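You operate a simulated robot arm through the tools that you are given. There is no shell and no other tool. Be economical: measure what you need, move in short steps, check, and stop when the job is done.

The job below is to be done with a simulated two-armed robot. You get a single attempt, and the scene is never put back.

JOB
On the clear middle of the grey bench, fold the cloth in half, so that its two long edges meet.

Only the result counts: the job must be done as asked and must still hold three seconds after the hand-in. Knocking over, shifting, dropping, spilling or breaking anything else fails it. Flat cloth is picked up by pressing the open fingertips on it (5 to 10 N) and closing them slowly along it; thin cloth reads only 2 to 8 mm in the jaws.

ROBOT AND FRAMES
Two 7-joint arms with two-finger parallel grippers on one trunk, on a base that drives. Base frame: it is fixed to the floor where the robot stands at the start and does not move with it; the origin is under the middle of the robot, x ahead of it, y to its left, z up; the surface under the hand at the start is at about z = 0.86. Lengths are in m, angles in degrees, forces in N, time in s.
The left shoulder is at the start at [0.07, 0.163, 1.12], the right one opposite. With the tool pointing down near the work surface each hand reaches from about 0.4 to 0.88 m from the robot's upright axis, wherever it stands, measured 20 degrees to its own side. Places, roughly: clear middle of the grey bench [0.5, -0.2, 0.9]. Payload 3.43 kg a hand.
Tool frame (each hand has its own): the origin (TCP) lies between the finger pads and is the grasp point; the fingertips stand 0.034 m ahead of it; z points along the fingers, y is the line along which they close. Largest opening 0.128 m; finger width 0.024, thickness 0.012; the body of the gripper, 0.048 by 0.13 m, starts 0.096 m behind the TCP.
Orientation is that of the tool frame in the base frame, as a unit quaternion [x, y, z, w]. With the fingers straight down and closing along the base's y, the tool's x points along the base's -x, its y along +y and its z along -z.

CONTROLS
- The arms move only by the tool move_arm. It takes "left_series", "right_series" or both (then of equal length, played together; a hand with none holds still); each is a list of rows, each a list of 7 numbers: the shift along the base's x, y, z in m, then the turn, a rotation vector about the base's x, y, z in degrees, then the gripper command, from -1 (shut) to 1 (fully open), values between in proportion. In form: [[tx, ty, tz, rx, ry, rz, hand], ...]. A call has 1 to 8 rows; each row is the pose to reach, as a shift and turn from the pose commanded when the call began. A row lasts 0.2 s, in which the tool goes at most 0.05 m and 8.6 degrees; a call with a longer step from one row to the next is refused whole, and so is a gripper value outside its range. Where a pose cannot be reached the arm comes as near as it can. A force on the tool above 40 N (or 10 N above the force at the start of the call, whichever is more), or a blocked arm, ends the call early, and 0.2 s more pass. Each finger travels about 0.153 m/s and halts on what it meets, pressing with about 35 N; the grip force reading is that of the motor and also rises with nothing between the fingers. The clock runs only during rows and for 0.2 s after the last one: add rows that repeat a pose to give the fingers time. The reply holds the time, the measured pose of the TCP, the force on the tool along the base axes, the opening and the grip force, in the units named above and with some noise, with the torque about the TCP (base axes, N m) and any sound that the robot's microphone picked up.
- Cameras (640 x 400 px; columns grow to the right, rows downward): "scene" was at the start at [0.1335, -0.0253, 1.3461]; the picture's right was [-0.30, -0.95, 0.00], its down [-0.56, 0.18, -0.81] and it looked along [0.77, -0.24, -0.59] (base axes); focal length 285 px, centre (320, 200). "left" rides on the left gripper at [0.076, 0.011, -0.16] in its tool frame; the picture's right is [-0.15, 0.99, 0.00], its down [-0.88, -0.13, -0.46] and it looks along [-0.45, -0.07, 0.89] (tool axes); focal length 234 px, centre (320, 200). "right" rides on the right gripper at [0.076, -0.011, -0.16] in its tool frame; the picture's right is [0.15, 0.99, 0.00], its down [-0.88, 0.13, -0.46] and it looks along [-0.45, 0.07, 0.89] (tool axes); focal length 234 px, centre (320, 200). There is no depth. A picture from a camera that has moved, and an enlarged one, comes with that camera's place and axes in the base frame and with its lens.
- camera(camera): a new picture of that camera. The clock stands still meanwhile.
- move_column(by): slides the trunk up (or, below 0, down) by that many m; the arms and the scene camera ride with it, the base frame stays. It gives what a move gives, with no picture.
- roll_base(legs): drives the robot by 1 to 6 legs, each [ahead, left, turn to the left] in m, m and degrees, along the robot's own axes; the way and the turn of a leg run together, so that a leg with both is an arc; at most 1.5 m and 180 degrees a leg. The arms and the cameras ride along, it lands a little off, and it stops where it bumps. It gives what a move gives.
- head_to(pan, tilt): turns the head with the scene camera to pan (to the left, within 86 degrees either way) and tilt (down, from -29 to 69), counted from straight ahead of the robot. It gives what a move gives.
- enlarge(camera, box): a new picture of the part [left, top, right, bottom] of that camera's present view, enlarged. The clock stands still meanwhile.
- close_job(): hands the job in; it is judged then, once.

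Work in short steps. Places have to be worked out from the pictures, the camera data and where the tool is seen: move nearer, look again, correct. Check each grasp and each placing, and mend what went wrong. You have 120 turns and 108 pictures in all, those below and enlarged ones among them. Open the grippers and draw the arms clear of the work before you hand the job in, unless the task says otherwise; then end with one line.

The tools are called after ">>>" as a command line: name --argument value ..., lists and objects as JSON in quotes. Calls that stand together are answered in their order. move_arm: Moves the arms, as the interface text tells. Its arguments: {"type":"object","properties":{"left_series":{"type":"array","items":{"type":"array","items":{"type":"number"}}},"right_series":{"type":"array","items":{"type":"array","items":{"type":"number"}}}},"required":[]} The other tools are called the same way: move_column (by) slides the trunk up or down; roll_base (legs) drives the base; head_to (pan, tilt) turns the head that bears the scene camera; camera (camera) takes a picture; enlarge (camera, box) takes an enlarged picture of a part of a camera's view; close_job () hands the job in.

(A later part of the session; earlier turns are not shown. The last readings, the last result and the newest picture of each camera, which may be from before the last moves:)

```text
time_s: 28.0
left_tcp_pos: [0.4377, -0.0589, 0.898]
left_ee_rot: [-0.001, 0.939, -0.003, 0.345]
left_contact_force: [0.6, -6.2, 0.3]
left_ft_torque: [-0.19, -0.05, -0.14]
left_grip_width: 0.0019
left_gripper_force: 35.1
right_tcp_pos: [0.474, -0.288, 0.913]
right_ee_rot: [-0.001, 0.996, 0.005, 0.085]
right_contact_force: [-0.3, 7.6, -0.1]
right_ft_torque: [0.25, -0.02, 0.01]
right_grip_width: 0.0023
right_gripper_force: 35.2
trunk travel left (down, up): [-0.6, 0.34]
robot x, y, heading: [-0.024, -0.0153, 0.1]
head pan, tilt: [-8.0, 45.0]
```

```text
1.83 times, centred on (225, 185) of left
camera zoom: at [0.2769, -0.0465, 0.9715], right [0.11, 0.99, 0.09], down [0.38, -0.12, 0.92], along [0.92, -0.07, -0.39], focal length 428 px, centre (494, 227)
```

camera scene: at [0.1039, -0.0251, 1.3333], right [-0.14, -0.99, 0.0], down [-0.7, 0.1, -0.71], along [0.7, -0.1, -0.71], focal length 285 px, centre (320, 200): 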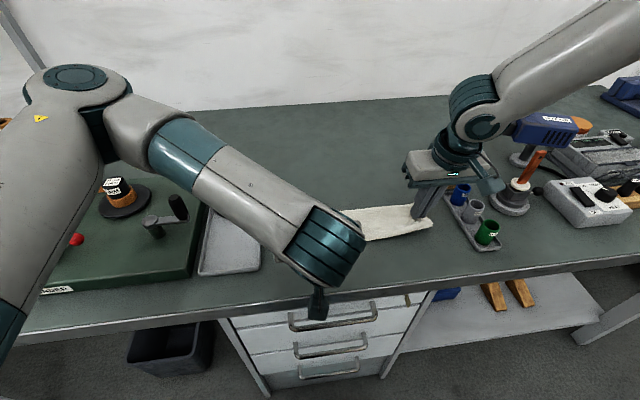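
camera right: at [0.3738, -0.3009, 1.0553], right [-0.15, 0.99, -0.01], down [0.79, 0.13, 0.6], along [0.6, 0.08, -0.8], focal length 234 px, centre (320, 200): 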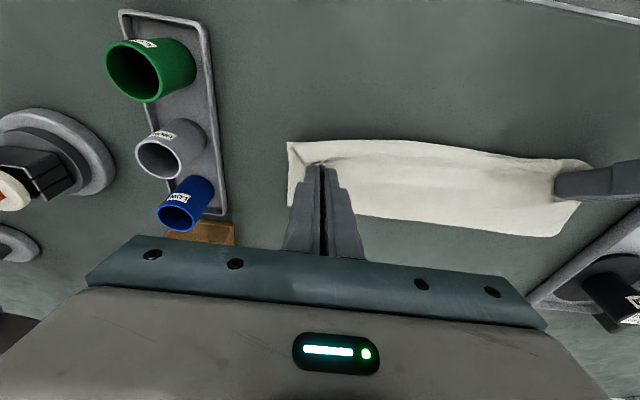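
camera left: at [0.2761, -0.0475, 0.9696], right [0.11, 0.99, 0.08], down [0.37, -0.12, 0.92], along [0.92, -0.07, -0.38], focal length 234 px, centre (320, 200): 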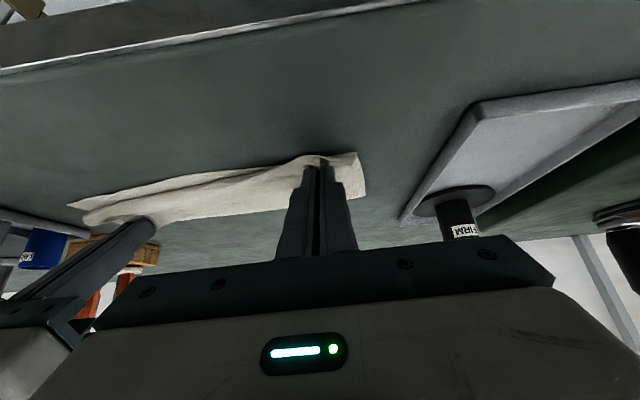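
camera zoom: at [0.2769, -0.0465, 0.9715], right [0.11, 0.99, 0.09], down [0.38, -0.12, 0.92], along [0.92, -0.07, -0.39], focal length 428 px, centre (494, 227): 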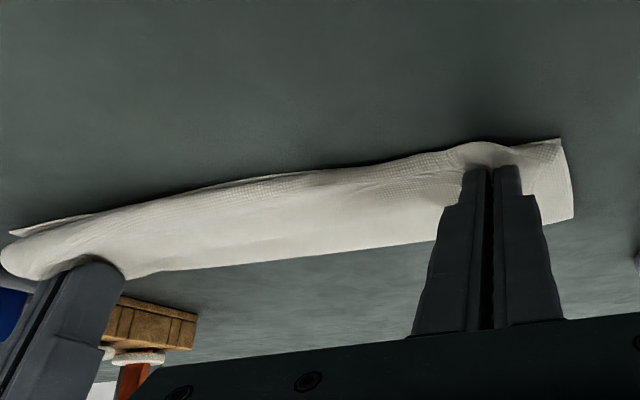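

Alignment looks good. I'll lower the right to the table and open both hands a little.

>>> move_arm --left_series '[[0, 0, -0.001, 0, 0, 0, -1], [0, 0, -0.002, 0, 0, 0, -1], [0, 0, -0.002, 0, 0, 0, -1], [0, 0, -0.002, 0, 0, 0, -0.8], [0, 0, -0.002, 0, 0, 0, -0.65], [0, 0, -0.002, 0, 0, 0, -0.65]]' --right_series '[[-0.001, 0, -0.004, 0, 0, 0, -1], [-0.002, 0.002, -0.008, 0, 0, 0, -1], [-0.003, 0.002, -0.011, 0, 0, 0, -1], [-0.003, 0.002, -0.011, 0, 0, 0, -0.8], [-0.003, 0.002, -0.011, 0, 0, 0, -0.65], [-0.003, 0.002, -0.011, 0, 0, 0, -0.65]]'

>>> camera --camera "right"

>>> camera --camera "left"

```text
time_s: 29.4
left_tcp_pos: [0.438, -0.0588, 0.8955]
left_ee_rot: [-0.002, 0.939, -0.004, 0.344]
left_contact_force: [1.7, -0.8, 8.5]
left_ft_torque: [0.0, -0.11, -0.01]
left_grip_width: 0.02
left_gripper_force: 0.0
right_tcp_pos: [0.4705, -0.286, 0.9016]
right_ee_rot: [-0.002, 0.996, 0.006, 0.085]
right_contact_force: [-0.1, -0.1, -0.6]
right_ft_torque: [-0.01, 0.01, 0.01]
right_grip_width: 0.0223
right_gripper_force: 0.1
trunk travel left (down, up): [-0.6, 0.34]
robot x, y, heading: [-0.0239, -0.0126, 0.3]
head pan, tilt: [-8.0, 45.0]
```

```text
78 pictures are left
camera right: at [0.3703, -0.2993, 1.0447], right [-0.15, 0.99, -0.01], down [0.79, 0.13, 0.6], along [0.6, 0.08, -0.8], focal length 234 px, centre (320, 200)
```

right: 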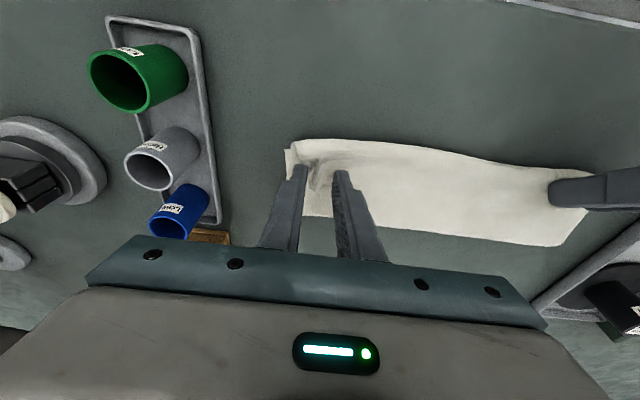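

```text
77 pictures are left
camera left: at [0.2767, -0.0469, 0.9699], right [0.11, 0.99, 0.09], down [0.38, -0.12, 0.92], along [0.92, -0.07, -0.39], focal length 234 px, centre (320, 200)
```

left: 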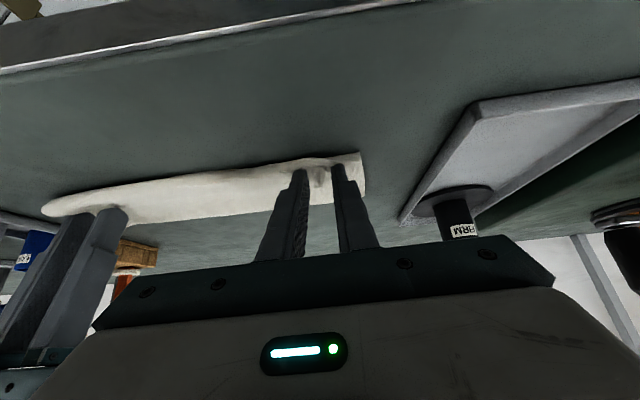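

Both are released. I'll withdraw each hand along its finger axis.

>>> move_arm --left_series '[[-0.006, 0, 0.008, 0, 0, 0, -0.6], [-0.02, 0, 0.026, 0, 0, 0, -0.5], [-0.035, 0, 0.05, 0, 0, 0, -0.5], [-0.04, 0, 0.085, 0, 8, 0, -0.5], [-0.04, 0.03, 0.12, 0, 16, 0, -0.5], [-0.03, 0.06, 0.15, 0, 24, 0, -0.5], [-0.02, 0.09, 0.18, 0, 32, 0, -0.5], [0.0, 0.12, 0.2, 0, 40, 0, -0.5]]' --right_series '[[-0.002, 0, 0.01, 0, 0, 0, -0.6], [-0.005, 0, 0.03, 0, 0, 0, -0.5], [-0.007, 0, 0.06, 0, 0, 0, -0.5], [-0.01, 0, 0.1, 0, 0, 0, -0.5], [-0.01, 0, 0.14, 0, 3, 0, -0.5], [-0.01, 0, 0.18, 0, 6, 0, -0.5], [-0.01, -0.02, 0.2, 0, 9, 0, -0.5], [-0.01, -0.04, 0.2, 0, 9, 0, -0.5]]'

>>> camera --camera "scene"

>>> camera --camera "right"

```text
time_s: 31.2
left_tcp_pos: [0.4432, 0.0614, 1.0967]
left_ee_rot: [-0.003, 1.0, -0.004, 0.001]
left_contact_force: [-0.5, -0.2, 0.1]
left_ft_torque: [0.01, 0.04, -0.01]
left_grip_width: 0.0322
left_gripper_force: 0.0
right_tcp_pos: [0.4616, -0.3257, 1.0996]
right_ee_rot: [-0.003, 1.0, 0.006, 0.005]
right_contact_force: [0.6, -0.2, -0.1]
right_ft_torque: [-0.02, -0.01, -0.03]
right_grip_width: 0.0321
right_gripper_force: 0.1
trunk travel left (down, up): [-0.6, 0.34]
robot x, y, heading: [-0.0241, -0.0164, 0.1]
head pan, tilt: [-8.0, 45.0]
```

```text
76 pictures are left
camera scene: at [0.1055, -0.0245, 1.3331], right [-0.14, -0.99, 0.0], down [-0.7, 0.1, -0.71], along [0.7, -0.1, -0.71], focal length 285 px, centre (320, 200)
```

scene: 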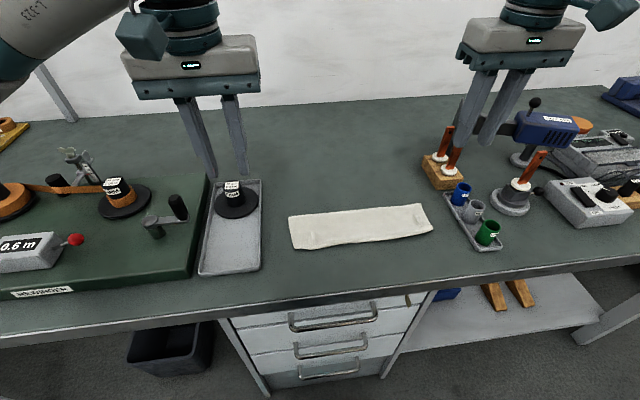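

```text
75 pictures are left
camera right: at [0.3867, -0.3377, 1.2564], right [-0.15, 0.99, 0.01], down [0.87, 0.13, 0.47], along [0.46, 0.08, -0.88], focal length 234 px, centre (320, 200)
```

right: 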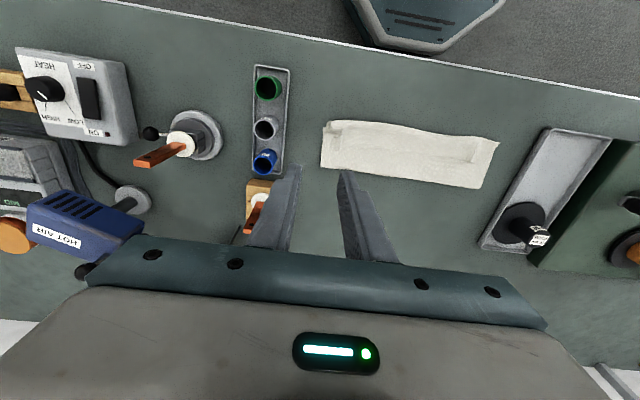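

Everything else on the bench is undisturbed. I'll zoom in to check how the two long edges line up.

>>> enlarge --camera "scene" --box '[275, 185, 445, 265]'

>>> enlarge --camera "right" --box '[300, 100, 520, 210]'

```text
3.76 times, centred on (360, 225) of scene
camera zoom: at [0.1055, -0.0245, 1.3331], right [-0.14, -0.99, 0.0], down [-0.7, 0.1, -0.71], along [0.7, -0.1, -0.71], focal length 1072 px, centre (169, 106)
```

zoom: 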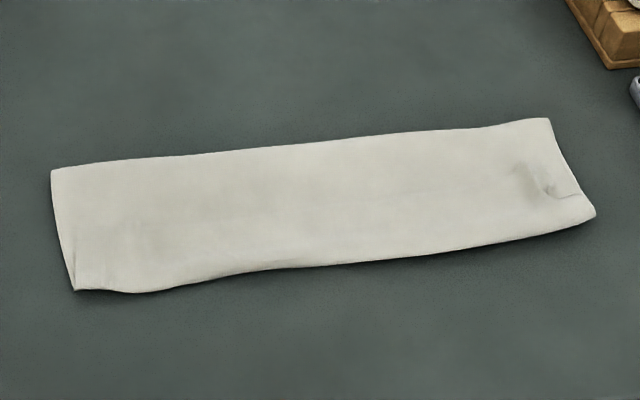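

```text
2.91 times, centred on (410, 155) of right
camera zoom: at [0.3867, -0.3377, 1.2564], right [-0.15, 0.99, 0.01], down [0.87, 0.13, 0.47], along [0.46, 0.08, -0.88], focal length 681 px, centre (58, 331)
```

zoom: 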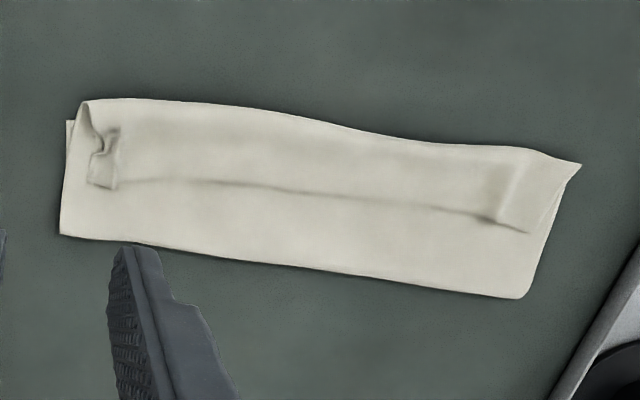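

The right camera shows a line along the middle of the top layer that may be a pleat or a turned-back strip. I'll bring the right camera closer for a better look.

>>> move_arm --right_series '[[0, 0.04, 0, 0, 0, 0, -0.5], [0, 0.08, 0, 0, 0, 0, -0.5], [0.03, 0.12, 0, 0, 0, 0, -0.5], [0.06, 0.14, -0.03, 0, 0, 0, -0.5], [0.09, 0.14, -0.07, 0, 0, 0, -0.5]]'

>>> camera --camera "right"

```text
time_s: 32.4
left_tcp_pos: [0.4439, 0.0593, 1.0971]
left_ee_rot: [-0.003, 1.0, -0.003, 0.002]
left_contact_force: [-0.5, 0.7, -0.6]
left_ft_torque: [0.0, 0.0, -0.03]
left_grip_width: 0.0322
left_gripper_force: 0.0
right_tcp_pos: [0.5509, -0.185, 1.0297]
right_ee_rot: [-0.002, 1.0, 0.007, 0.007]
right_contact_force: [-0.9, -0.7, 0.4]
right_ft_torque: [0.02, 0.02, 0.03]
right_grip_width: 0.0318
right_gripper_force: 0.0
trunk travel left (down, up): [-0.6, 0.34]
robot x, y, heading: [-0.029, -0.0176, 0.2]
head pan, tilt: [-8.0, 45.0]
```

```text
72 pictures are left
camera right: at [0.4742, -0.1998, 1.1865], right [-0.15, 0.99, 0.01], down [0.87, 0.13, 0.47], along [0.46, 0.08, -0.88], focal length 234 px, centre (320, 200)
```

right: 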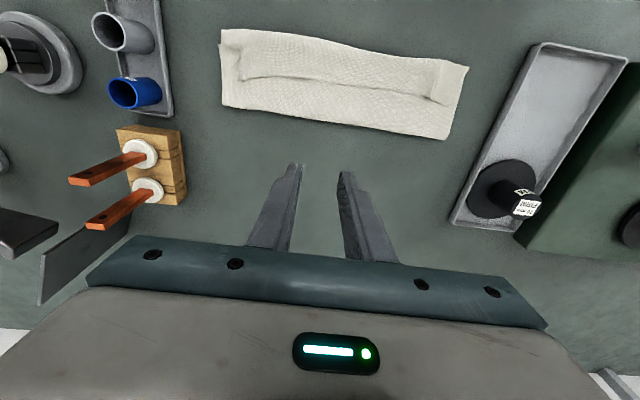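

>>> enlarge --camera "right" --box '[210, 15, 480, 150]'

```text
2.37 times, centred on (345, 82) of right
camera zoom: at [0.4742, -0.1998, 1.1865], right [-0.15, 0.99, 0.01], down [0.87, 0.13, 0.47], along [0.46, 0.08, -0.88], focal length 555 px, centre (261, 478)
```

zoom: 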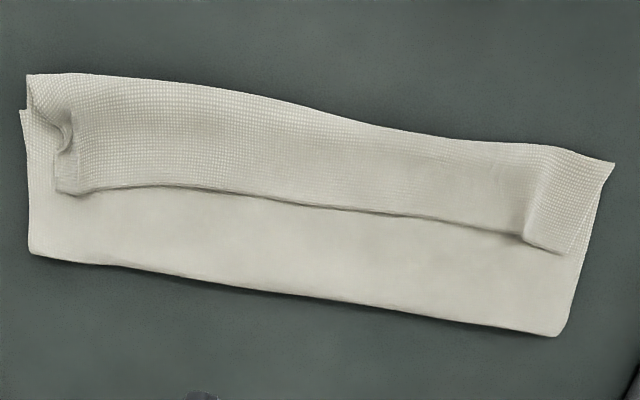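

The top layer has about 4 cm turned back on itself (edge at x ≈ 0.48, near edge ≈ 0.44, fold ≈ 0.525), so this needs mending. I'll back the base up to give the right arm tilt room, then re-grip the free edge at the standing ridges.

>>> roll_base --legs '[[-0.085, 0, 0]]'

>>> move_arm --left_series '[[0.03, -0.03, 0, 0, 0, 0, -0.5], [0.06, -0.06, -0.02, 0, 0, 0, -0.5], [0.09, -0.09, -0.04, 0, 0, 0, -0.5], [0.117, -0.117, -0.06, 0, 0, 0, -0.5], [0.117, -0.117, -0.1, 0, 0, 0, -0.5], [0.117, -0.117, -0.14, 0, 0, 0, -0.5], [0.117, -0.117, -0.17, 0, 0, 0, -0.5]]' --right_series '[[0, -0.03, 0, 0, 0, 0, -0.5], [0, -0.06, 0, 0, 0, 0, -0.5], [0.01, -0.09, 0, 0, 0, 0, -0.5], [0.01, -0.109, 0, 0, 0, 0, -0.5], [0.01, -0.109, -0.04, 0, 0, 0, -0.5], [0.01, -0.109, -0.07, 0, 0, 0, -0.5], [0.01, -0.109, -0.1, 0, 0, 0, -0.5]]'

>>> camera --camera "left"

>>> camera --camera "right"

```text
time_s: 33.5
left_tcp_pos: [0.3558, 0.06, 1.0967]
left_ee_rot: [-0.004, 1.0, -0.003, 0.003]
left_contact_force: [-0.6, -0.3, -0.2]
left_ft_torque: [0.0, -0.06, 0.0]
left_grip_width: 0.032
left_gripper_force: 0.1
right_tcp_pos: [0.4615, -0.186, 1.0308]
right_ee_rot: [-0.002, 1.0, 0.006, 0.007]
right_contact_force: [0.2, 0.6, 0.4]
right_ft_torque: [0.0, -0.04, 0.03]
right_grip_width: 0.032
right_gripper_force: 0.1
trunk travel left (down, up): [-0.6, 0.34]
robot x, y, heading: [-0.111, -0.0167, 0.5]
head pan, tilt: [-8.0, 45.0]
```

```text
time_s: 35.1
left_tcp_pos: [0.4743, -0.0544, 0.9262]
left_ee_rot: [-0.003, 1.0, -0.003, 0.002]
left_contact_force: [0.4, -1.0, -0.1]
left_ft_torque: [-0.02, 0.06, 0.03]
left_grip_width: 0.0321
left_gripper_force: 0.0
right_tcp_pos: [0.4736, -0.2956, 0.926]
right_ee_rot: [-0.002, 1.0, 0.007, 0.008]
right_contact_force: [-0.4, 0.2, -0.5]
right_ft_torque: [-0.02, 0.01, 0.02]
right_grip_width: 0.032
right_gripper_force: 0.0
trunk travel left (down, up): [-0.6, 0.34]
robot x, y, heading: [-0.1129, -0.0168, 0.0]
head pan, tilt: [-8.0, 45.0]
```

```text
70 pictures are left
camera left: at [0.3992, -0.0427, 1.0861], right [0.14, 0.99, 0.0], down [0.88, -0.12, 0.46], along [0.46, -0.07, -0.89], focal length 234 px, centre (320, 200)
```

left: 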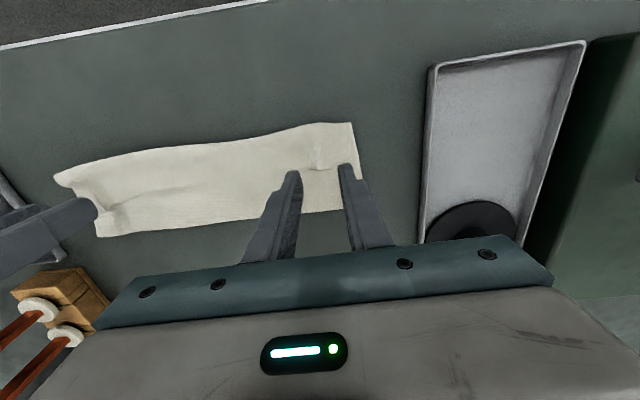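

```text
69 pictures are left
camera right: at [0.3976, -0.3093, 1.0827], right [-0.15, 0.99, 0.01], down [0.87, 0.13, 0.47], along [0.46, 0.08, -0.88], focal length 234 px, centre (320, 200)
```

right: 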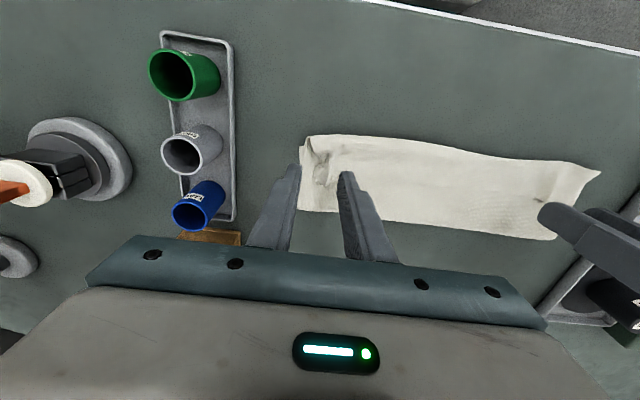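

>>> enlarge --camera "left" --box '[240, 110, 380, 220]'

>>> enlarge --camera "right" --box '[270, 120, 410, 230]'

```text
3.64 times, centred on (310, 165) of left
camera zoom: at [0.3992, -0.0427, 1.0861], right [0.14, 0.99, 0.0], down [0.88, -0.12, 0.46], along [0.46, -0.07, -0.89], focal length 852 px, centre (356, 327)
```

zoom: 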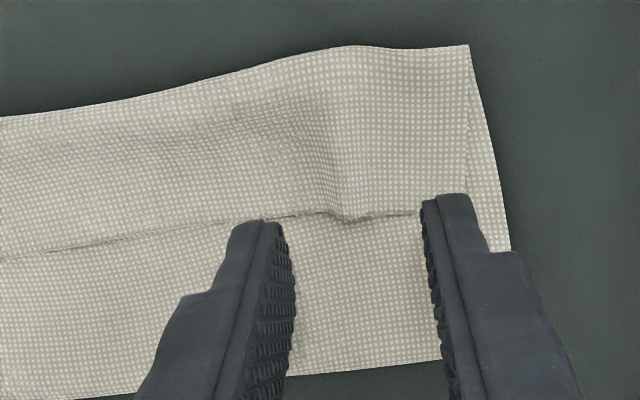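

```text
3.64 times, centred on (340, 175) of right
camera zoom: at [0.3976, -0.3093, 1.0827], right [-0.15, 0.99, 0.01], down [0.87, 0.13, 0.47], along [0.46, 0.08, -0.88], focal length 852 px, centre (247, 291)
```

zoom: 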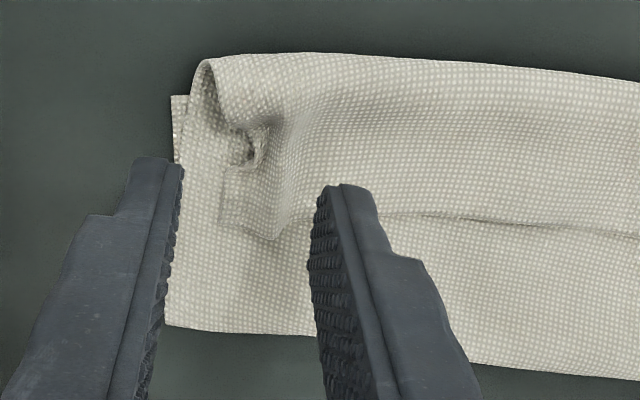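

It's confirmed: a turned-back strip with ridges at (0.465, −0.058) on the left and (0.478, −0.287) on the right. I'll lower around those ridges lightly and close.

>>> move_arm --left_series '[[-0.008, -0.004, -0.01, 0, 0, 0, -0.5], [-0.008, -0.004, -0.02, 0, 0, 0, -0.5], [-0.008, -0.004, -0.026, 0, 0, 0, -0.5]]' --right_series '[[0.005, 0.008, -0.01, 0, 0, 0, -0.5], [0.005, 0.008, -0.02, 0, 0, 0, -0.5], [0.005, 0.008, -0.026, 0, 0, 0, -0.5]]'

>>> move_arm --left_series '[[0, 0, -0.001, 0, 0, 0, -0.5], [0, 0, -0.002, 0, 0, 0, -0.5]]' --right_series '[[0, 0, -0.001, 0, 0, 0, -0.5], [0, 0, -0.002, 0, 0, 0, -0.5]]'

```text
time_s: 35.9
left_tcp_pos: [0.4665, -0.0584, 0.9001]
left_ee_rot: [-0.004, 1.0, -0.002, 0.002]
left_contact_force: [-0.2, -0.3, 0.1]
left_ft_torque: [-0.01, 0.0, 0.0]
left_grip_width: 0.0322
left_gripper_force: 0.0
right_tcp_pos: [0.4782, -0.2861, 0.9035]
right_ee_rot: [-0.003, 1.0, 0.007, 0.007]
right_contact_force: [0.3, 0.2, 0.0]
right_ft_torque: [0.01, 0.0, 0.02]
right_grip_width: 0.0322
right_gripper_force: 0.0
trunk travel left (down, up): [-0.6, 0.34]
robot x, y, heading: [-0.1113, -0.0164, 0.2]
head pan, tilt: [-8.0, 45.0]
```

```text
time_s: 36.5
left_tcp_pos: [0.4669, -0.0597, 0.8972]
left_ee_rot: [-0.002, 1.0, -0.003, 0.002]
left_contact_force: [1.0, 0.8, 0.8]
left_ft_torque: [0.01, -0.02, 0.01]
left_grip_width: 0.032
left_gripper_force: 0.0
right_tcp_pos: [0.4777, -0.2879, 0.9027]
right_ee_rot: [-0.002, 1.0, 0.006, 0.006]
right_contact_force: [0.6, -0.3, 0.3]
right_ft_torque: [0.0, -0.01, -0.01]
right_grip_width: 0.0321
right_gripper_force: 0.0
trunk travel left (down, up): [-0.6, 0.34]
robot x, y, heading: [-0.1154, -0.0165, 0.2]
head pan, tilt: [-8.0, 45.0]
```

I'll bring the right down 3 mm more, then close both slowly.

>>> move_arm --left_series '[[0, 0, 0, 0, 0, 0, -0.5], [0, 0, -0.0005, 0, 0, 0, -0.55], [0, 0, -0.0005, 0, 0, 0, -0.63], [0, 0, -0.0005, 0, 0, 0, -0.71], [0, 0, -0.0005, 0, 0, 0, -0.79], [0, 0, -0.0005, 0, 0, 0, -0.87], [0, 0, -0.0005, 0, 0, 0, -0.95], [0, 0, -0.0005, 0, 0, 0, -1]]' --right_series '[[0, 0, -0.0015, 0, 0, 0, -0.5], [0, 0, -0.004, 0, 0, 0, -0.55], [0, 0, -0.0045, 0, 0, 0, -0.63], [0, 0, -0.0045, 0, 0, 0, -0.71], [0, 0, -0.0045, 0, 0, 0, -0.79], [0, 0, -0.0045, 0, 0, 0, -0.87], [0, 0, -0.0045, 0, 0, 0, -0.95], [0, 0, -0.0045, 0, 0, 0, -1]]'

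>>> enlarge --camera "left" --box '[240, 110, 380, 220]'

>>> enlarge --camera "right" --box '[270, 120, 410, 230]'

```text
time_s: 38.3
left_tcp_pos: [0.4652, -0.0601, 0.8984]
left_ee_rot: [-0.003, 1.0, -0.003, 0.003]
left_contact_force: [1.0, -3.3, 1.9]
left_ft_torque: [-0.09, -0.01, 0.04]
left_grip_width: 0.0018
left_gripper_force: 34.6
right_tcp_pos: [0.4778, -0.2871, 0.8984]
right_ee_rot: [-0.002, 1.0, 0.006, 0.007]
right_contact_force: [-0.5, 3.3, 1.0]
right_ft_torque: [0.13, 0.03, 0.02]
right_grip_width: 0.0026
right_gripper_force: 34.7
trunk travel left (down, up): [-0.6, 0.34]
robot x, y, heading: [-0.1143, -0.0161, 0.1]
head pan, tilt: [-8.0, 45.0]
```

```text
3.64 times, centred on (310, 165) of left
camera zoom: at [0.3891, -0.0478, 1.058], right [0.14, 0.99, -0.01], down [0.88, -0.12, 0.46], along [0.46, -0.07, -0.89], focal length 852 px, centre (356, 327)
```

zoom: 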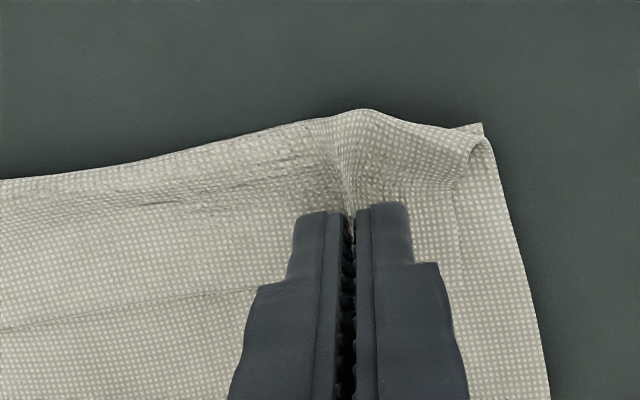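

```text
3.64 times, centred on (340, 175) of right
camera zoom: at [0.4003, -0.2999, 1.0556], right [-0.15, 0.99, 0.01], down [0.87, 0.13, 0.47], along [0.46, 0.08, -0.88], focal length 852 px, centre (247, 291)
```

zoom: 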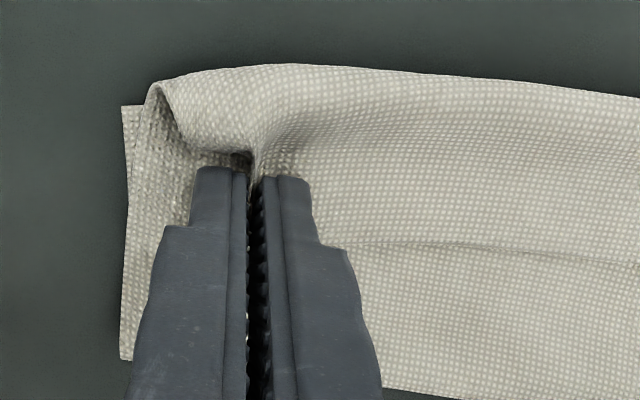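

Both hands hold just the top strip (about 2 mm each). I'll lift and carry the edge away from the robot so the fold line rolls back out.

>>> move_arm --left_series '[[0, 0, 0.025, 0, 0, 0, -1], [0.01, 0, 0.05, 0, 0, 0, -1], [0.03, 0, 0.07, 0, 0, 0, -1], [0.06, 0, 0.082, 0, 0, 0, -1], [0.085, 0, 0.083, 0, 0, 0, -1], [0.105, 0, 0.08, 0, 0, 0, -1], [0.12, 0, 0.075, 0, 0, 0, -1], [0.12, 0, 0.075, 0, 0, 0, -1]]' --right_series '[[0, 0, 0.025, 0, 0, 0, -1], [0.01, 0, 0.05, 0, 0, 0, -1], [0.03, 0, 0.07, 0, 0, 0, -1], [0.06, 0, 0.082, 0, 0, 0, -1], [0.085, 0, 0.083, 0, 0, 0, -1], [0.105, 0, 0.08, 0, 0, 0, -1], [0.12, 0, 0.075, 0, 0, 0, -1], [0.12, 0, 0.075, 0, 0, 0, -1]]'

>>> camera --camera "scene"

>>> camera --camera "right"

>>> camera --camera "left"

```text
time_s: 40.1
left_tcp_pos: [0.5853, -0.0608, 0.974]
left_ee_rot: [-0.004, 1.0, -0.003, 0.003]
left_contact_force: [0.5, -2.6, 0.0]
left_ft_torque: [-0.06, -0.01, 0.02]
left_grip_width: 0.0022
left_gripper_force: 34.7
right_tcp_pos: [0.5955, -0.2876, 0.9721]
right_ee_rot: [-0.002, 1.0, 0.006, 0.008]
right_contact_force: [-1.1, 1.8, 0.1]
right_ft_torque: [0.05, -0.01, -0.01]
right_grip_width: 0.0024
right_gripper_force: 34.9
trunk travel left (down, up): [-0.6, 0.34]
robot x, y, heading: [-0.1166, -0.0164, 0.4]
head pan, tilt: [-8.0, 45.0]
```

```text
64 pictures are left
camera scene: at [0.0172, -0.0249, 1.3334], right [-0.14, -0.99, 0.0], down [-0.7, 0.1, -0.71], along [0.7, -0.1, -0.71], focal length 285 px, centre (320, 200)
```

scene: 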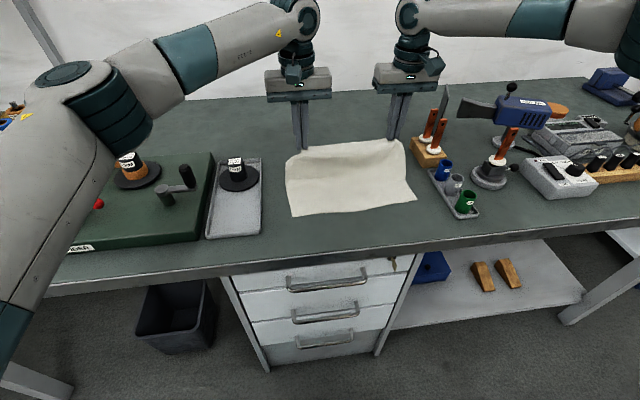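

```text
63 pictures are left
camera right: at [0.5192, -0.2997, 1.1296], right [-0.15, 0.99, 0.01], down [0.87, 0.13, 0.47], along [0.46, 0.08, -0.88], focal length 234 px, centre (320, 200)
```

right: 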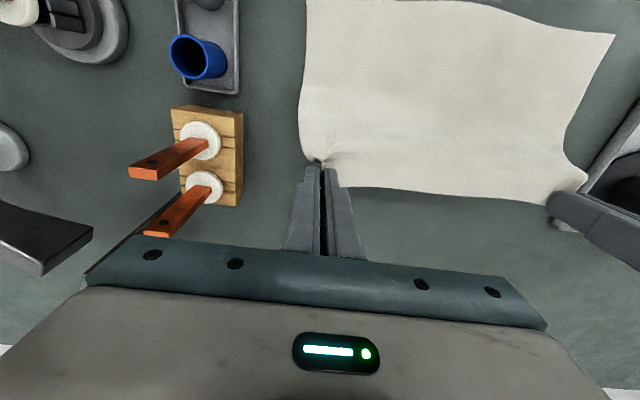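

```text
62 pictures are left
camera left: at [0.5089, -0.0488, 1.1348], right [0.14, 0.99, 0.0], down [0.88, -0.12, 0.46], along [0.46, -0.07, -0.89], focal length 234 px, centre (320, 200)
```

left: 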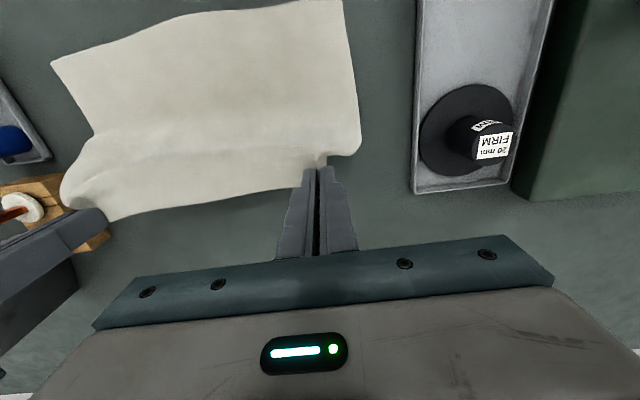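

The cloth reopened well; near corners are at x ≈ 0.437 (left) and 0.456 (right). Earlier I came in too far before descending. This time I'll follow a steeper diagonal so the fold line stays near 0.55–0.56.

>>> move_arm --left_series '[[-0.015, 0, 0.007, 0, 0, 0, -1], [-0.033, 0, 0.01, 0, 0, 0, -1], [-0.051, 0, 0.002, 0, -5, 0, -1], [-0.069, 0, -0.0105, 0, -10, 0, -1], [-0.087, 0, -0.024, 0, -15, 0, -1], [-0.104, 0, -0.038, 0, -20, 0, -1], [-0.121, 0, -0.052, 0, -25, 0, -1]]' --right_series '[[-0.014, 0, 0.007, 0, 0, 0, -1], [-0.031, 0, 0.01, 0, 0, 0, -1], [-0.048, 0, 0.002, 0, -5, 0, -1], [-0.065, 0, -0.0105, 0, -10, 0, -1], [-0.082, 0, -0.024, 0, -15, 0, -1], [-0.098, 0, -0.037, 0, -20, 0, -1], [-0.114, 0, -0.05, 0, -25, 0, -1]]'

>>> camera --camera "scene"

>>> camera --camera "right"

>>> camera --camera "left"

```text
time_s: 41.7
left_tcp_pos: [0.4623, -0.0574, 0.9218]
left_ee_rot: [-0.003, 0.975, -0.004, 0.22]
left_contact_force: [0.9, -6.1, 0.3]
left_ft_torque: [-0.17, -0.03, -0.03]
left_grip_width: 0.0021
left_gripper_force: 35.6
right_tcp_pos: [0.4814, -0.2861, 0.9231]
right_ee_rot: [-0.003, 0.974, 0.006, 0.225]
right_contact_force: [-0.3, 5.7, 0.6]
right_ft_torque: [0.18, 0.01, 0.09]
right_grip_width: 0.0025
right_gripper_force: 35.5
trunk travel left (down, up): [-0.6, 0.34]
robot x, y, heading: [-0.113, -0.0197, 0.2]
head pan, tilt: [-8.0, 45.0]
```

```text
61 pictures are left
camera scene: at [0.0175, -0.0257, 1.3334], right [-0.14, -0.99, 0.0], down [-0.7, 0.1, -0.71], along [0.7, -0.1, -0.71], focal length 285 px, centre (320, 200)
```

scene: 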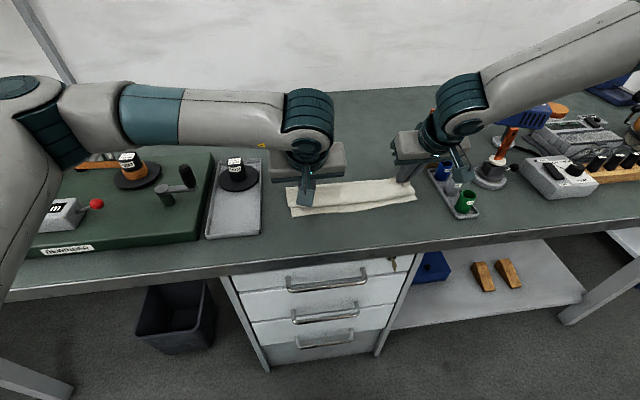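

```text
60 pictures are left
camera right: at [0.3454, -0.3, 1.0317], right [-0.14, 0.99, -0.05], down [0.59, 0.13, 0.8], along [0.79, 0.08, -0.6], focal length 234 px, centre (320, 200)
```

right: 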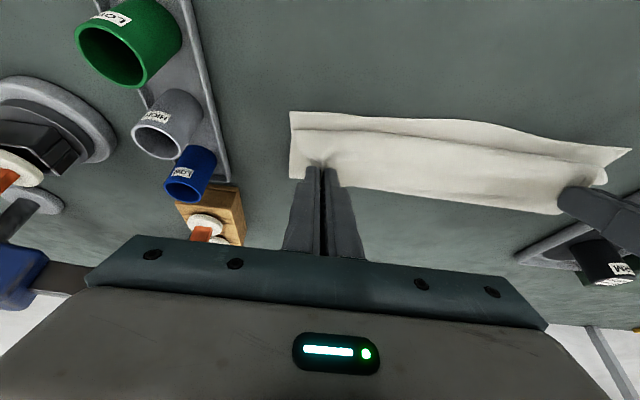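

```text
59 pictures are left
camera left: at [0.326, -0.0466, 1.0348], right [0.13, 0.99, 0.05], down [0.6, -0.12, 0.79], along [0.79, -0.07, -0.61], focal length 234 px, centre (320, 200)
```

left: 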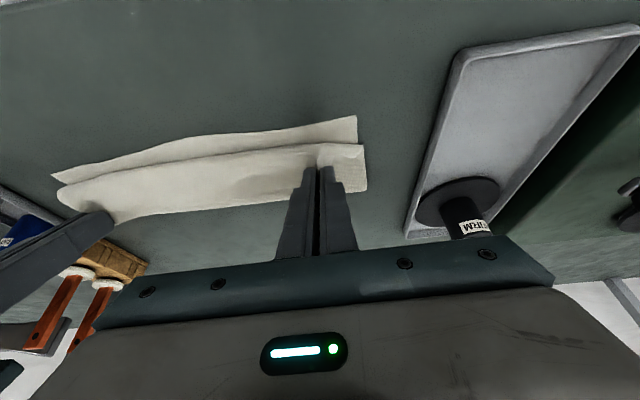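

It's closer, but the fold line is about x 0.54 and should be 0.555, so some slack would still turn back. I'll go out again to set the fold line, then come down more steeply and slide in low.

>>> move_arm --left_series '[[0.015, 0, 0.03, 0, 6, 0, -1], [0.04, 0, 0.055, 0, 12, 0, -1], [0.07, 0, 0.068, 0, 18, 0, -1], [0.1, 0, 0.066, 0, 25, 0, -1], [0.125, 0, 0.055, 0, 25, 0, -1], [0.138, 0, 0.044, 0, 25, 0, -1], [0.138, 0, 0.044, 0, 25, 0, -1]]' --right_series '[[0.015, 0, 0.03, 0, 6, 0, -1], [0.04, 0, 0.055, 0, 12, 0, -1], [0.07, 0, 0.068, 0, 18, 0, -1], [0.1, 0, 0.066, 0, 25, 0, -1], [0.12, 0, 0.055, 0, 25, 0, -1], [0.13, 0, 0.044, 0, 25, 0, -1], [0.13, 0, 0.044, 0, 25, 0, -1]]'

>>> camera --camera "scene"

```text
time_s: 43.3
left_tcp_pos: [0.6017, -0.0607, 0.9628]
left_ee_rot: [-0.002, 1.0, -0.004, 0.002]
left_contact_force: [0.0, -11.4, 0.1]
left_ft_torque: [-0.4, 0.03, 0.08]
left_grip_width: 0.0023
left_gripper_force: 35.0
right_tcp_pos: [0.6006, -0.2927, 0.9685]
right_ee_rot: [-0.002, 1.0, 0.007, 0.007]
right_contact_force: [-0.7, 11.3, -1.2]
right_ft_torque: [0.37, 0.0, -0.05]
right_grip_width: 0.0023
right_gripper_force: 34.8
right hand out of reach, approached as far as the arm can: row 5, 6, 7
trunk travel left (down, up): [-0.6, 0.34]
robot x, y, heading: [-0.1134, -0.0149, 0.3]
head pan, tilt: [-8.0, 45.0]
```

```text
58 pictures are left
camera scene: at [0.0184, -0.0253, 1.3332], right [-0.14, -0.99, 0.0], down [-0.7, 0.1, -0.71], along [0.7, -0.1, -0.71], focal length 285 px, centre (320, 200)
```

scene: 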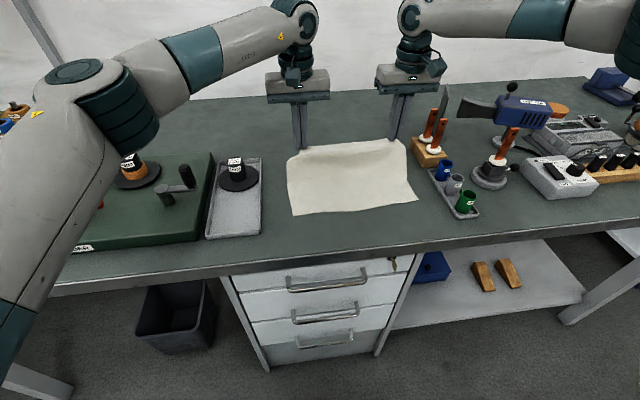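

The cloth is set out again. Now I'll drop low first, then slide inward near the table, so any slack gets pulled into the fold.

>>> move_arm --left_series '[[-0.005, 0, -0.015, 0, 0, 0, -1], [-0.012, 0, -0.03, 0, 0, 0, -1], [-0.03, 0, -0.035, 0, 0, 0, -1], [-0.05, 0, -0.037, 0, 0, 0, -1], [-0.07, 0, -0.038, 0, -5, 0, -1], [-0.09, 0, -0.039, 0, -10, 0, -1], [-0.11, 0, -0.04, 0, -15, 0, -1]]' --right_series '[[-0.003, 0.003, -0.018, 0, 0, 0, -1], [-0.008, 0.005, -0.036, 0, 0, 0, -1], [-0.025, 0.005, -0.041, 0, 0, 0, -1], [-0.044, 0.005, -0.043, 0, 0, 0, -1], [-0.062, 0.005, -0.044, 0, -5, 0, -1], [-0.08, 0.005, -0.045, 0, -10, 0, -1], [-0.1, 0.005, -0.046, 0, -15, 0, -1]]'

>>> camera --camera "right"

>>> camera --camera "left"

```text
time_s: 44.9
left_tcp_pos: [0.4915, -0.0599, 0.9252]
left_ee_rot: [-0.002, 0.991, -0.004, 0.134]
left_contact_force: [0.2, -8.5, 1.0]
left_ft_torque: [-0.31, -0.02, 0.0]
left_grip_width: 0.0018
left_gripper_force: 34.7
right_tcp_pos: [0.4995, -0.2897, 0.9216]
right_ee_rot: [-0.003, 0.99, 0.007, 0.139]
right_contact_force: [-1.4, 8.4, 0.1]
right_ft_torque: [0.27, 0.0, 0.07]
right_grip_width: 0.002
right_gripper_force: 34.5
trunk travel left (down, up): [-0.6, 0.34]
robot x, y, heading: [-0.1119, -0.0199, 0.1]
head pan, tilt: [-8.0, 45.0]
```

```text
57 pictures are left
camera right: at [0.3851, -0.3041, 1.0533], right [-0.15, 0.99, -0.03], down [0.72, 0.13, 0.68], along [0.68, 0.08, -0.73], focal length 234 px, centre (320, 200)
```

right: 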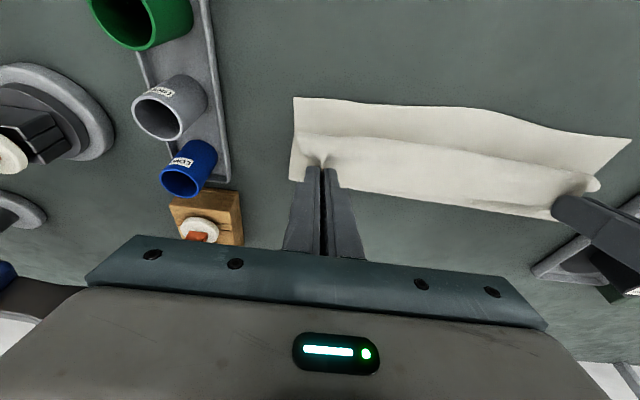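

```text
56 pictures are left
camera left: at [0.3762, -0.0484, 1.0594], right [0.14, 0.99, 0.03], down [0.73, -0.12, 0.67], along [0.67, -0.07, -0.74], focal length 234 px, centre (320, 200)
```

left: 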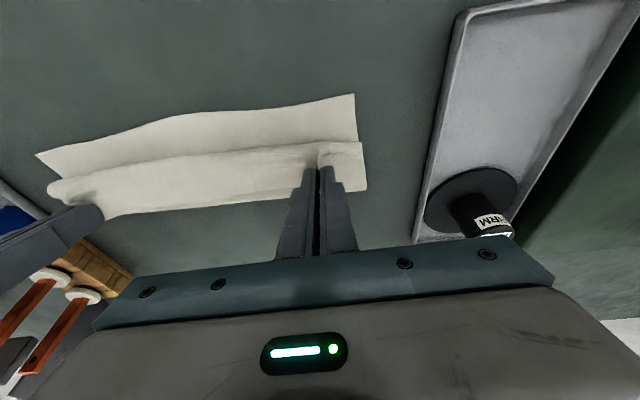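

The fold line is still 1–2 cm short (0.549 left, 0.542 right) because I started the slide without enough cloth laid out. I'll nudge the base forward for reach and lay the cloth nearly flat first, then slide in low.

>>> move_arm --left_series '[[0.015, 0, 0.02, 0, 7, 0, -1], [0.03, 0, 0.035, 0, 15, 0, -1]]' --right_series '[[0.015, 0.003, 0.02, 0, 7, 0, -1], [0.03, 0.003, 0.035, 0, 15, 0, -1]]'

>>> roll_base --legs '[[0.05, 0, 0]]'

```text
time_s: 45.5
left_tcp_pos: [0.5228, -0.0597, 0.958]
left_ee_rot: [-0.003, 1.0, -0.002, 0.001]
left_contact_force: [0.4, -6.3, -0.9]
left_ft_torque: [-0.22, 0.0, 0.03]
left_grip_width: 0.0019
left_gripper_force: 34.6
right_tcp_pos: [0.5326, -0.2886, 0.9558]
right_ee_rot: [-0.002, 1.0, 0.007, 0.005]
right_contact_force: [0.3, 6.5, 0.2]
right_ft_torque: [0.19, 0.06, 0.02]
right_grip_width: 0.0022
right_gripper_force: 35.1
trunk travel left (down, up): [-0.6, 0.34]
robot x, y, heading: [-0.1181, -0.0121, 0.3]
head pan, tilt: [-8.0, 45.0]
```

```text
time_s: 46.4
left_tcp_pos: [0.5712, -0.0593, 0.9595]
left_ee_rot: [-0.003, 1.0, -0.002, 0.002]
left_contact_force: [0.4, -6.5, 0.0]
left_ft_torque: [-0.16, 0.0, 0.05]
left_grip_width: 0.0019
left_gripper_force: 35.5
right_tcp_pos: [0.5811, -0.2875, 0.9583]
right_ee_rot: [-0.002, 1.0, 0.005, 0.007]
right_contact_force: [0.1, 5.8, -0.2]
right_ft_torque: [0.19, 0.0, -0.03]
right_grip_width: 0.0024
right_gripper_force: 35.1
trunk travel left (down, up): [-0.6, 0.34]
robot x, y, heading: [-0.0658, -0.0139, 0.5]
head pan, tilt: [-8.0, 45.0]
```

Next I'll lay the edge out low, to about x 0.645 (left) and 0.655 (right).

>>> move_arm --left_series '[[0.02, 0, 0, 0, 0, 0, -1], [0.04, 0, -0.01, 0, 0, 0, -1], [0.058, 0, -0.025, 0, 0, 0, -1], [0.07, 0, -0.04, 0, 0, 0, -1], [0.074, 0, -0.05, 0, 0, 0, -1], [0.074, 0, -0.05, 0, 0, 0, -1]]' --right_series '[[0.02, 0, 0, 0, 0, 0, -1], [0.04, 0, -0.01, 0, 0, 0, -1], [0.058, 0, -0.025, 0, 0, 0, -1], [0.07, 0, -0.04, 0, 0, 0, -1], [0.074, 0, -0.05, 0, 0, 0, -1], [0.074, 0, -0.05, 0, 0, 0, -1]]'

>>> camera --camera "scene"

```text
time_s: 47.8
left_tcp_pos: [0.6439, -0.0597, 0.91]
left_ee_rot: [-0.003, 1.0, -0.004, 0.002]
left_contact_force: [-1.0, -20.4, 0.1]
left_ft_torque: [-0.7, 0.03, 0.16]
left_grip_width: 0.0021
left_gripper_force: 34.5
right_tcp_pos: [0.6398, -0.2959, 0.9149]
right_ee_rot: [-0.002, 1.0, 0.007, 0.007]
right_contact_force: [-0.9, 21.7, -1.0]
right_ft_torque: [0.72, -0.01, -0.04]
right_grip_width: 0.0026
right_gripper_force: 35.4
right hand out of reach, approached as far as the arm can: row 4, 5, 6
trunk travel left (down, up): [-0.6, 0.34]
robot x, y, heading: [-0.0616, -0.0209, 0.2]
head pan, tilt: [-8.0, 45.0]
```

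```text
55 pictures are left
camera scene: at [0.0673, -0.0251, 1.3333], right [-0.14, -0.99, 0.0], down [-0.7, 0.1, -0.71], along [0.7, -0.1, -0.71], focal length 285 px, centre (320, 200)
```

scene: 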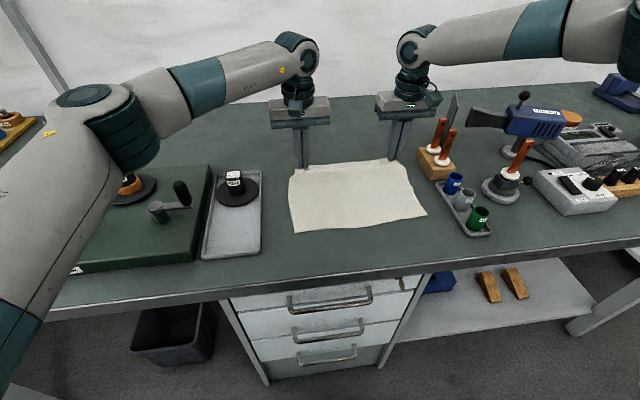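

The cloth is nearly flat now. I'll slide both hands inward about 2 cm above the table, tilting the fingers forward on the way.

>>> move_arm --left_series '[[-0.019, 0, 0.006, 0, 0, 0, -1], [-0.042, 0, 0.007, 0, -5, 0, -1], [-0.065, 0, 0.006, 0, -10, 0, -1], [-0.088, 0, 0.005, 0, -15, 0, -1], [-0.111, 0, 0.004, 0, -20, 0, -1], [-0.133, 0, 0.004, 0, -25, 0, -1], [-0.156, 0, 0.003, 0, -30, 0, -1], [-0.171, 0, 0.003, 0, -30, 0, -1]]' --right_series '[[-0.011, 0.004, 0.001, 0, 0, 0, -1], [-0.033, 0.008, 0.002, 0, -5, 0, -1], [-0.056, 0.008, 0.001, 0, -10, 0, -1], [-0.078, 0.008, 0, 0, -15, 0, -1], [-0.099, 0.008, -0.001, 0, -20, 0, -1], [-0.119, 0.008, -0.001, 0, -25, 0, -1], [-0.134, 0.008, -0.002, 0, -25, 0, -1], [-0.147, 0.008, -0.002, 0, -25, 0, -1]]'

>>> camera --camera "right"

>>> camera --camera "left"

```text
time_s: 49.6
left_tcp_pos: [0.4753, -0.0606, 0.9112]
left_ee_rot: [-0.003, 0.965, -0.004, 0.262]
left_contact_force: [0.4, -11.1, 0.4]
left_ft_torque: [-0.35, -0.07, -0.11]
left_grip_width: 0.0018
left_gripper_force: 34.8
right_tcp_pos: [0.4898, -0.2918, 0.9103]
right_ee_rot: [-0.003, 0.975, 0.005, 0.224]
right_contact_force: [-0.6, 10.2, 0.2]
right_ft_torque: [0.34, 0.03, 0.17]
right_grip_width: 0.0025
right_gripper_force: 34.8
trunk travel left (down, up): [-0.6, 0.34]
robot x, y, heading: [-0.0604, -0.0084, 0.1]
head pan, tilt: [-8.0, 45.0]
```

```text
54 pictures are left
camera right: at [0.3545, -0.3049, 1.0201], right [-0.14, 0.99, -0.05], down [0.59, 0.13, 0.8], along [0.79, 0.08, -0.6], focal length 234 px, centre (320, 200)
```

right: 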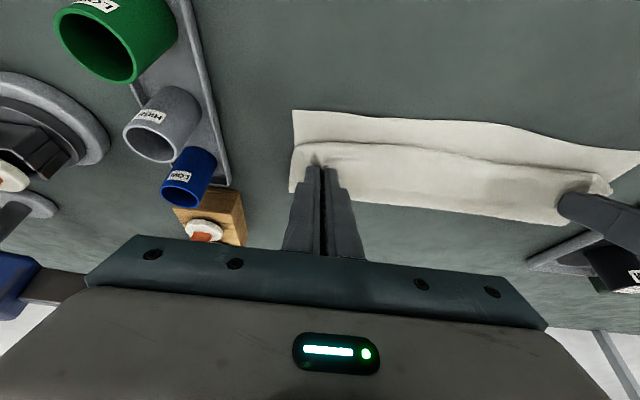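

```text
53 pictures are left
camera left: at [0.3284, -0.0488, 1.0119], right [0.12, 0.99, 0.07], down [0.53, -0.12, 0.84], along [0.84, -0.07, -0.54], focal length 234 px, centre (320, 200)
```

left: 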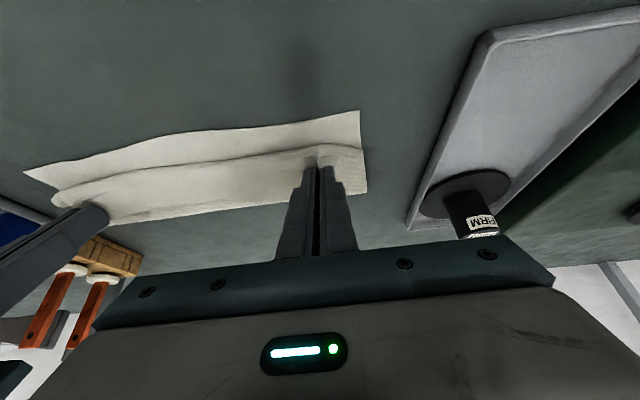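

The left is nearly right (fold 0.554 against 0.558). The right is short because it couldn't pull its corner out flat. I'll go out once more with the base further forward so the right side lies out fully.

>>> move_arm --left_series '[[0.015, 0, 0.02, 0, 8, 0, -1], [0.035, 0, 0.035, 0, 16, 0, -1], [0.055, 0, 0.04, 0, 24, 0, -1], [0.07, 0, 0.04, 0, 30, 0, -1]]' --right_series '[[0.015, 0.003, 0.02, 0, 8, 0, -1], [0.035, 0.004, 0.035, 0, 16, 0, -1], [0.055, 0.004, 0.04, 0, 25, 0, -1], [0.07, 0.004, 0.04, 0, 25, 0, -1]]'

>>> roll_base --legs '[[0.045, 0.01, 0]]'

```text
refused: row 3 steps farther than a row can; nothing moved
```

```text
time_s: 50.5
left_tcp_pos: [0.5179, -0.0499, 0.9109]
left_ee_rot: [-0.002, 0.965, -0.003, 0.261]
left_contact_force: [1.3, -10.5, -0.3]
left_ft_torque: [-0.4, -0.01, -0.12]
left_grip_width: 0.0021
left_gripper_force: 34.8
right_tcp_pos: [0.5344, -0.2814, 0.9103]
right_ee_rot: [-0.003, 0.975, 0.005, 0.224]
right_contact_force: [-0.8, 9.8, -0.4]
right_ft_torque: [0.3, 0.07, 0.11]
right_grip_width: 0.0022
right_gripper_force: 34.7
trunk travel left (down, up): [-0.6, 0.34]
robot x, y, heading: [-0.0173, -0.0027, 0.2]
head pan, tilt: [-8.0, 45.0]
```

The base moved forward with the hands still low, which is harmless. Now I'll take the edge up and out to lie flat.

>>> move_arm --left_series '[[0.012, -0.002, 0.025, 0, 7, 0, -1], [0.032, -0.004, 0.045, 0, 14, 0, -1], [0.055, -0.006, 0.052, 0, 21, 0, -1], [0.08, -0.008, 0.05, 0, 28, 0, -1], [0.1, -0.01, 0.038, 0, 30, 0, -1], [0.117, -0.01, 0.022, 0, 30, 0, -1], [0.128, -0.01, 0.008, 0, 30, 0, -1], [0.132, -0.01, -0.002, 0, 30, 0, -1]]' --right_series '[[0.012, -0.001, 0.025, 0, 7, 0, -1], [0.032, -0.002, 0.045, 0, 14, 0, -1], [0.055, -0.003, 0.052, 0, 21, 0, -1], [0.08, -0.004, 0.05, 0, 26, 0, -1], [0.1, -0.004, 0.038, 0, 26, 0, -1], [0.115, -0.004, 0.022, 0, 26, 0, -1], [0.126, -0.004, 0.008, 0, 26, 0, -1], [0.13, -0.004, -0.002, 0, 26, 0, -1]]'

>>> camera --camera "scene"

```text
time_s: 52.3
left_tcp_pos: [0.6526, -0.061, 0.9076]
left_ee_rot: [-0.003, 1.0, -0.004, 0.002]
left_contact_force: [0.1, -3.6, 0.0]
left_ft_torque: [-0.1, 0.01, 0.03]
left_grip_width: 0.0022
left_gripper_force: 34.8
right_tcp_pos: [0.6673, -0.2875, 0.9102]
right_ee_rot: [-0.001, 1.0, 0.006, -0.001]
right_contact_force: [-0.3, 3.5, -0.1]
right_ft_torque: [0.07, -0.04, 0.0]
right_grip_width: 0.0022
right_gripper_force: 35.2
trunk travel left (down, up): [-0.6, 0.34]
robot x, y, heading: [-0.0192, -0.0058, 0.5]
head pan, tilt: [-8.0, 45.0]
```

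```text
52 pictures are left
camera scene: at [0.1124, -0.015, 1.3333], right [-0.14, -0.99, 0.0], down [-0.7, 0.1, -0.71], along [0.7, -0.1, -0.71], focal length 285 px, centre (320, 200)
```

scene: 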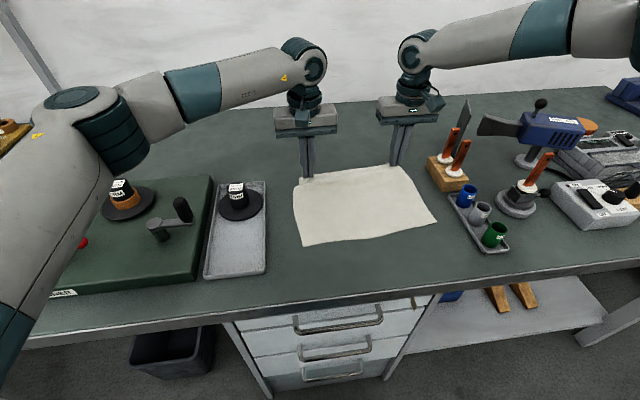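

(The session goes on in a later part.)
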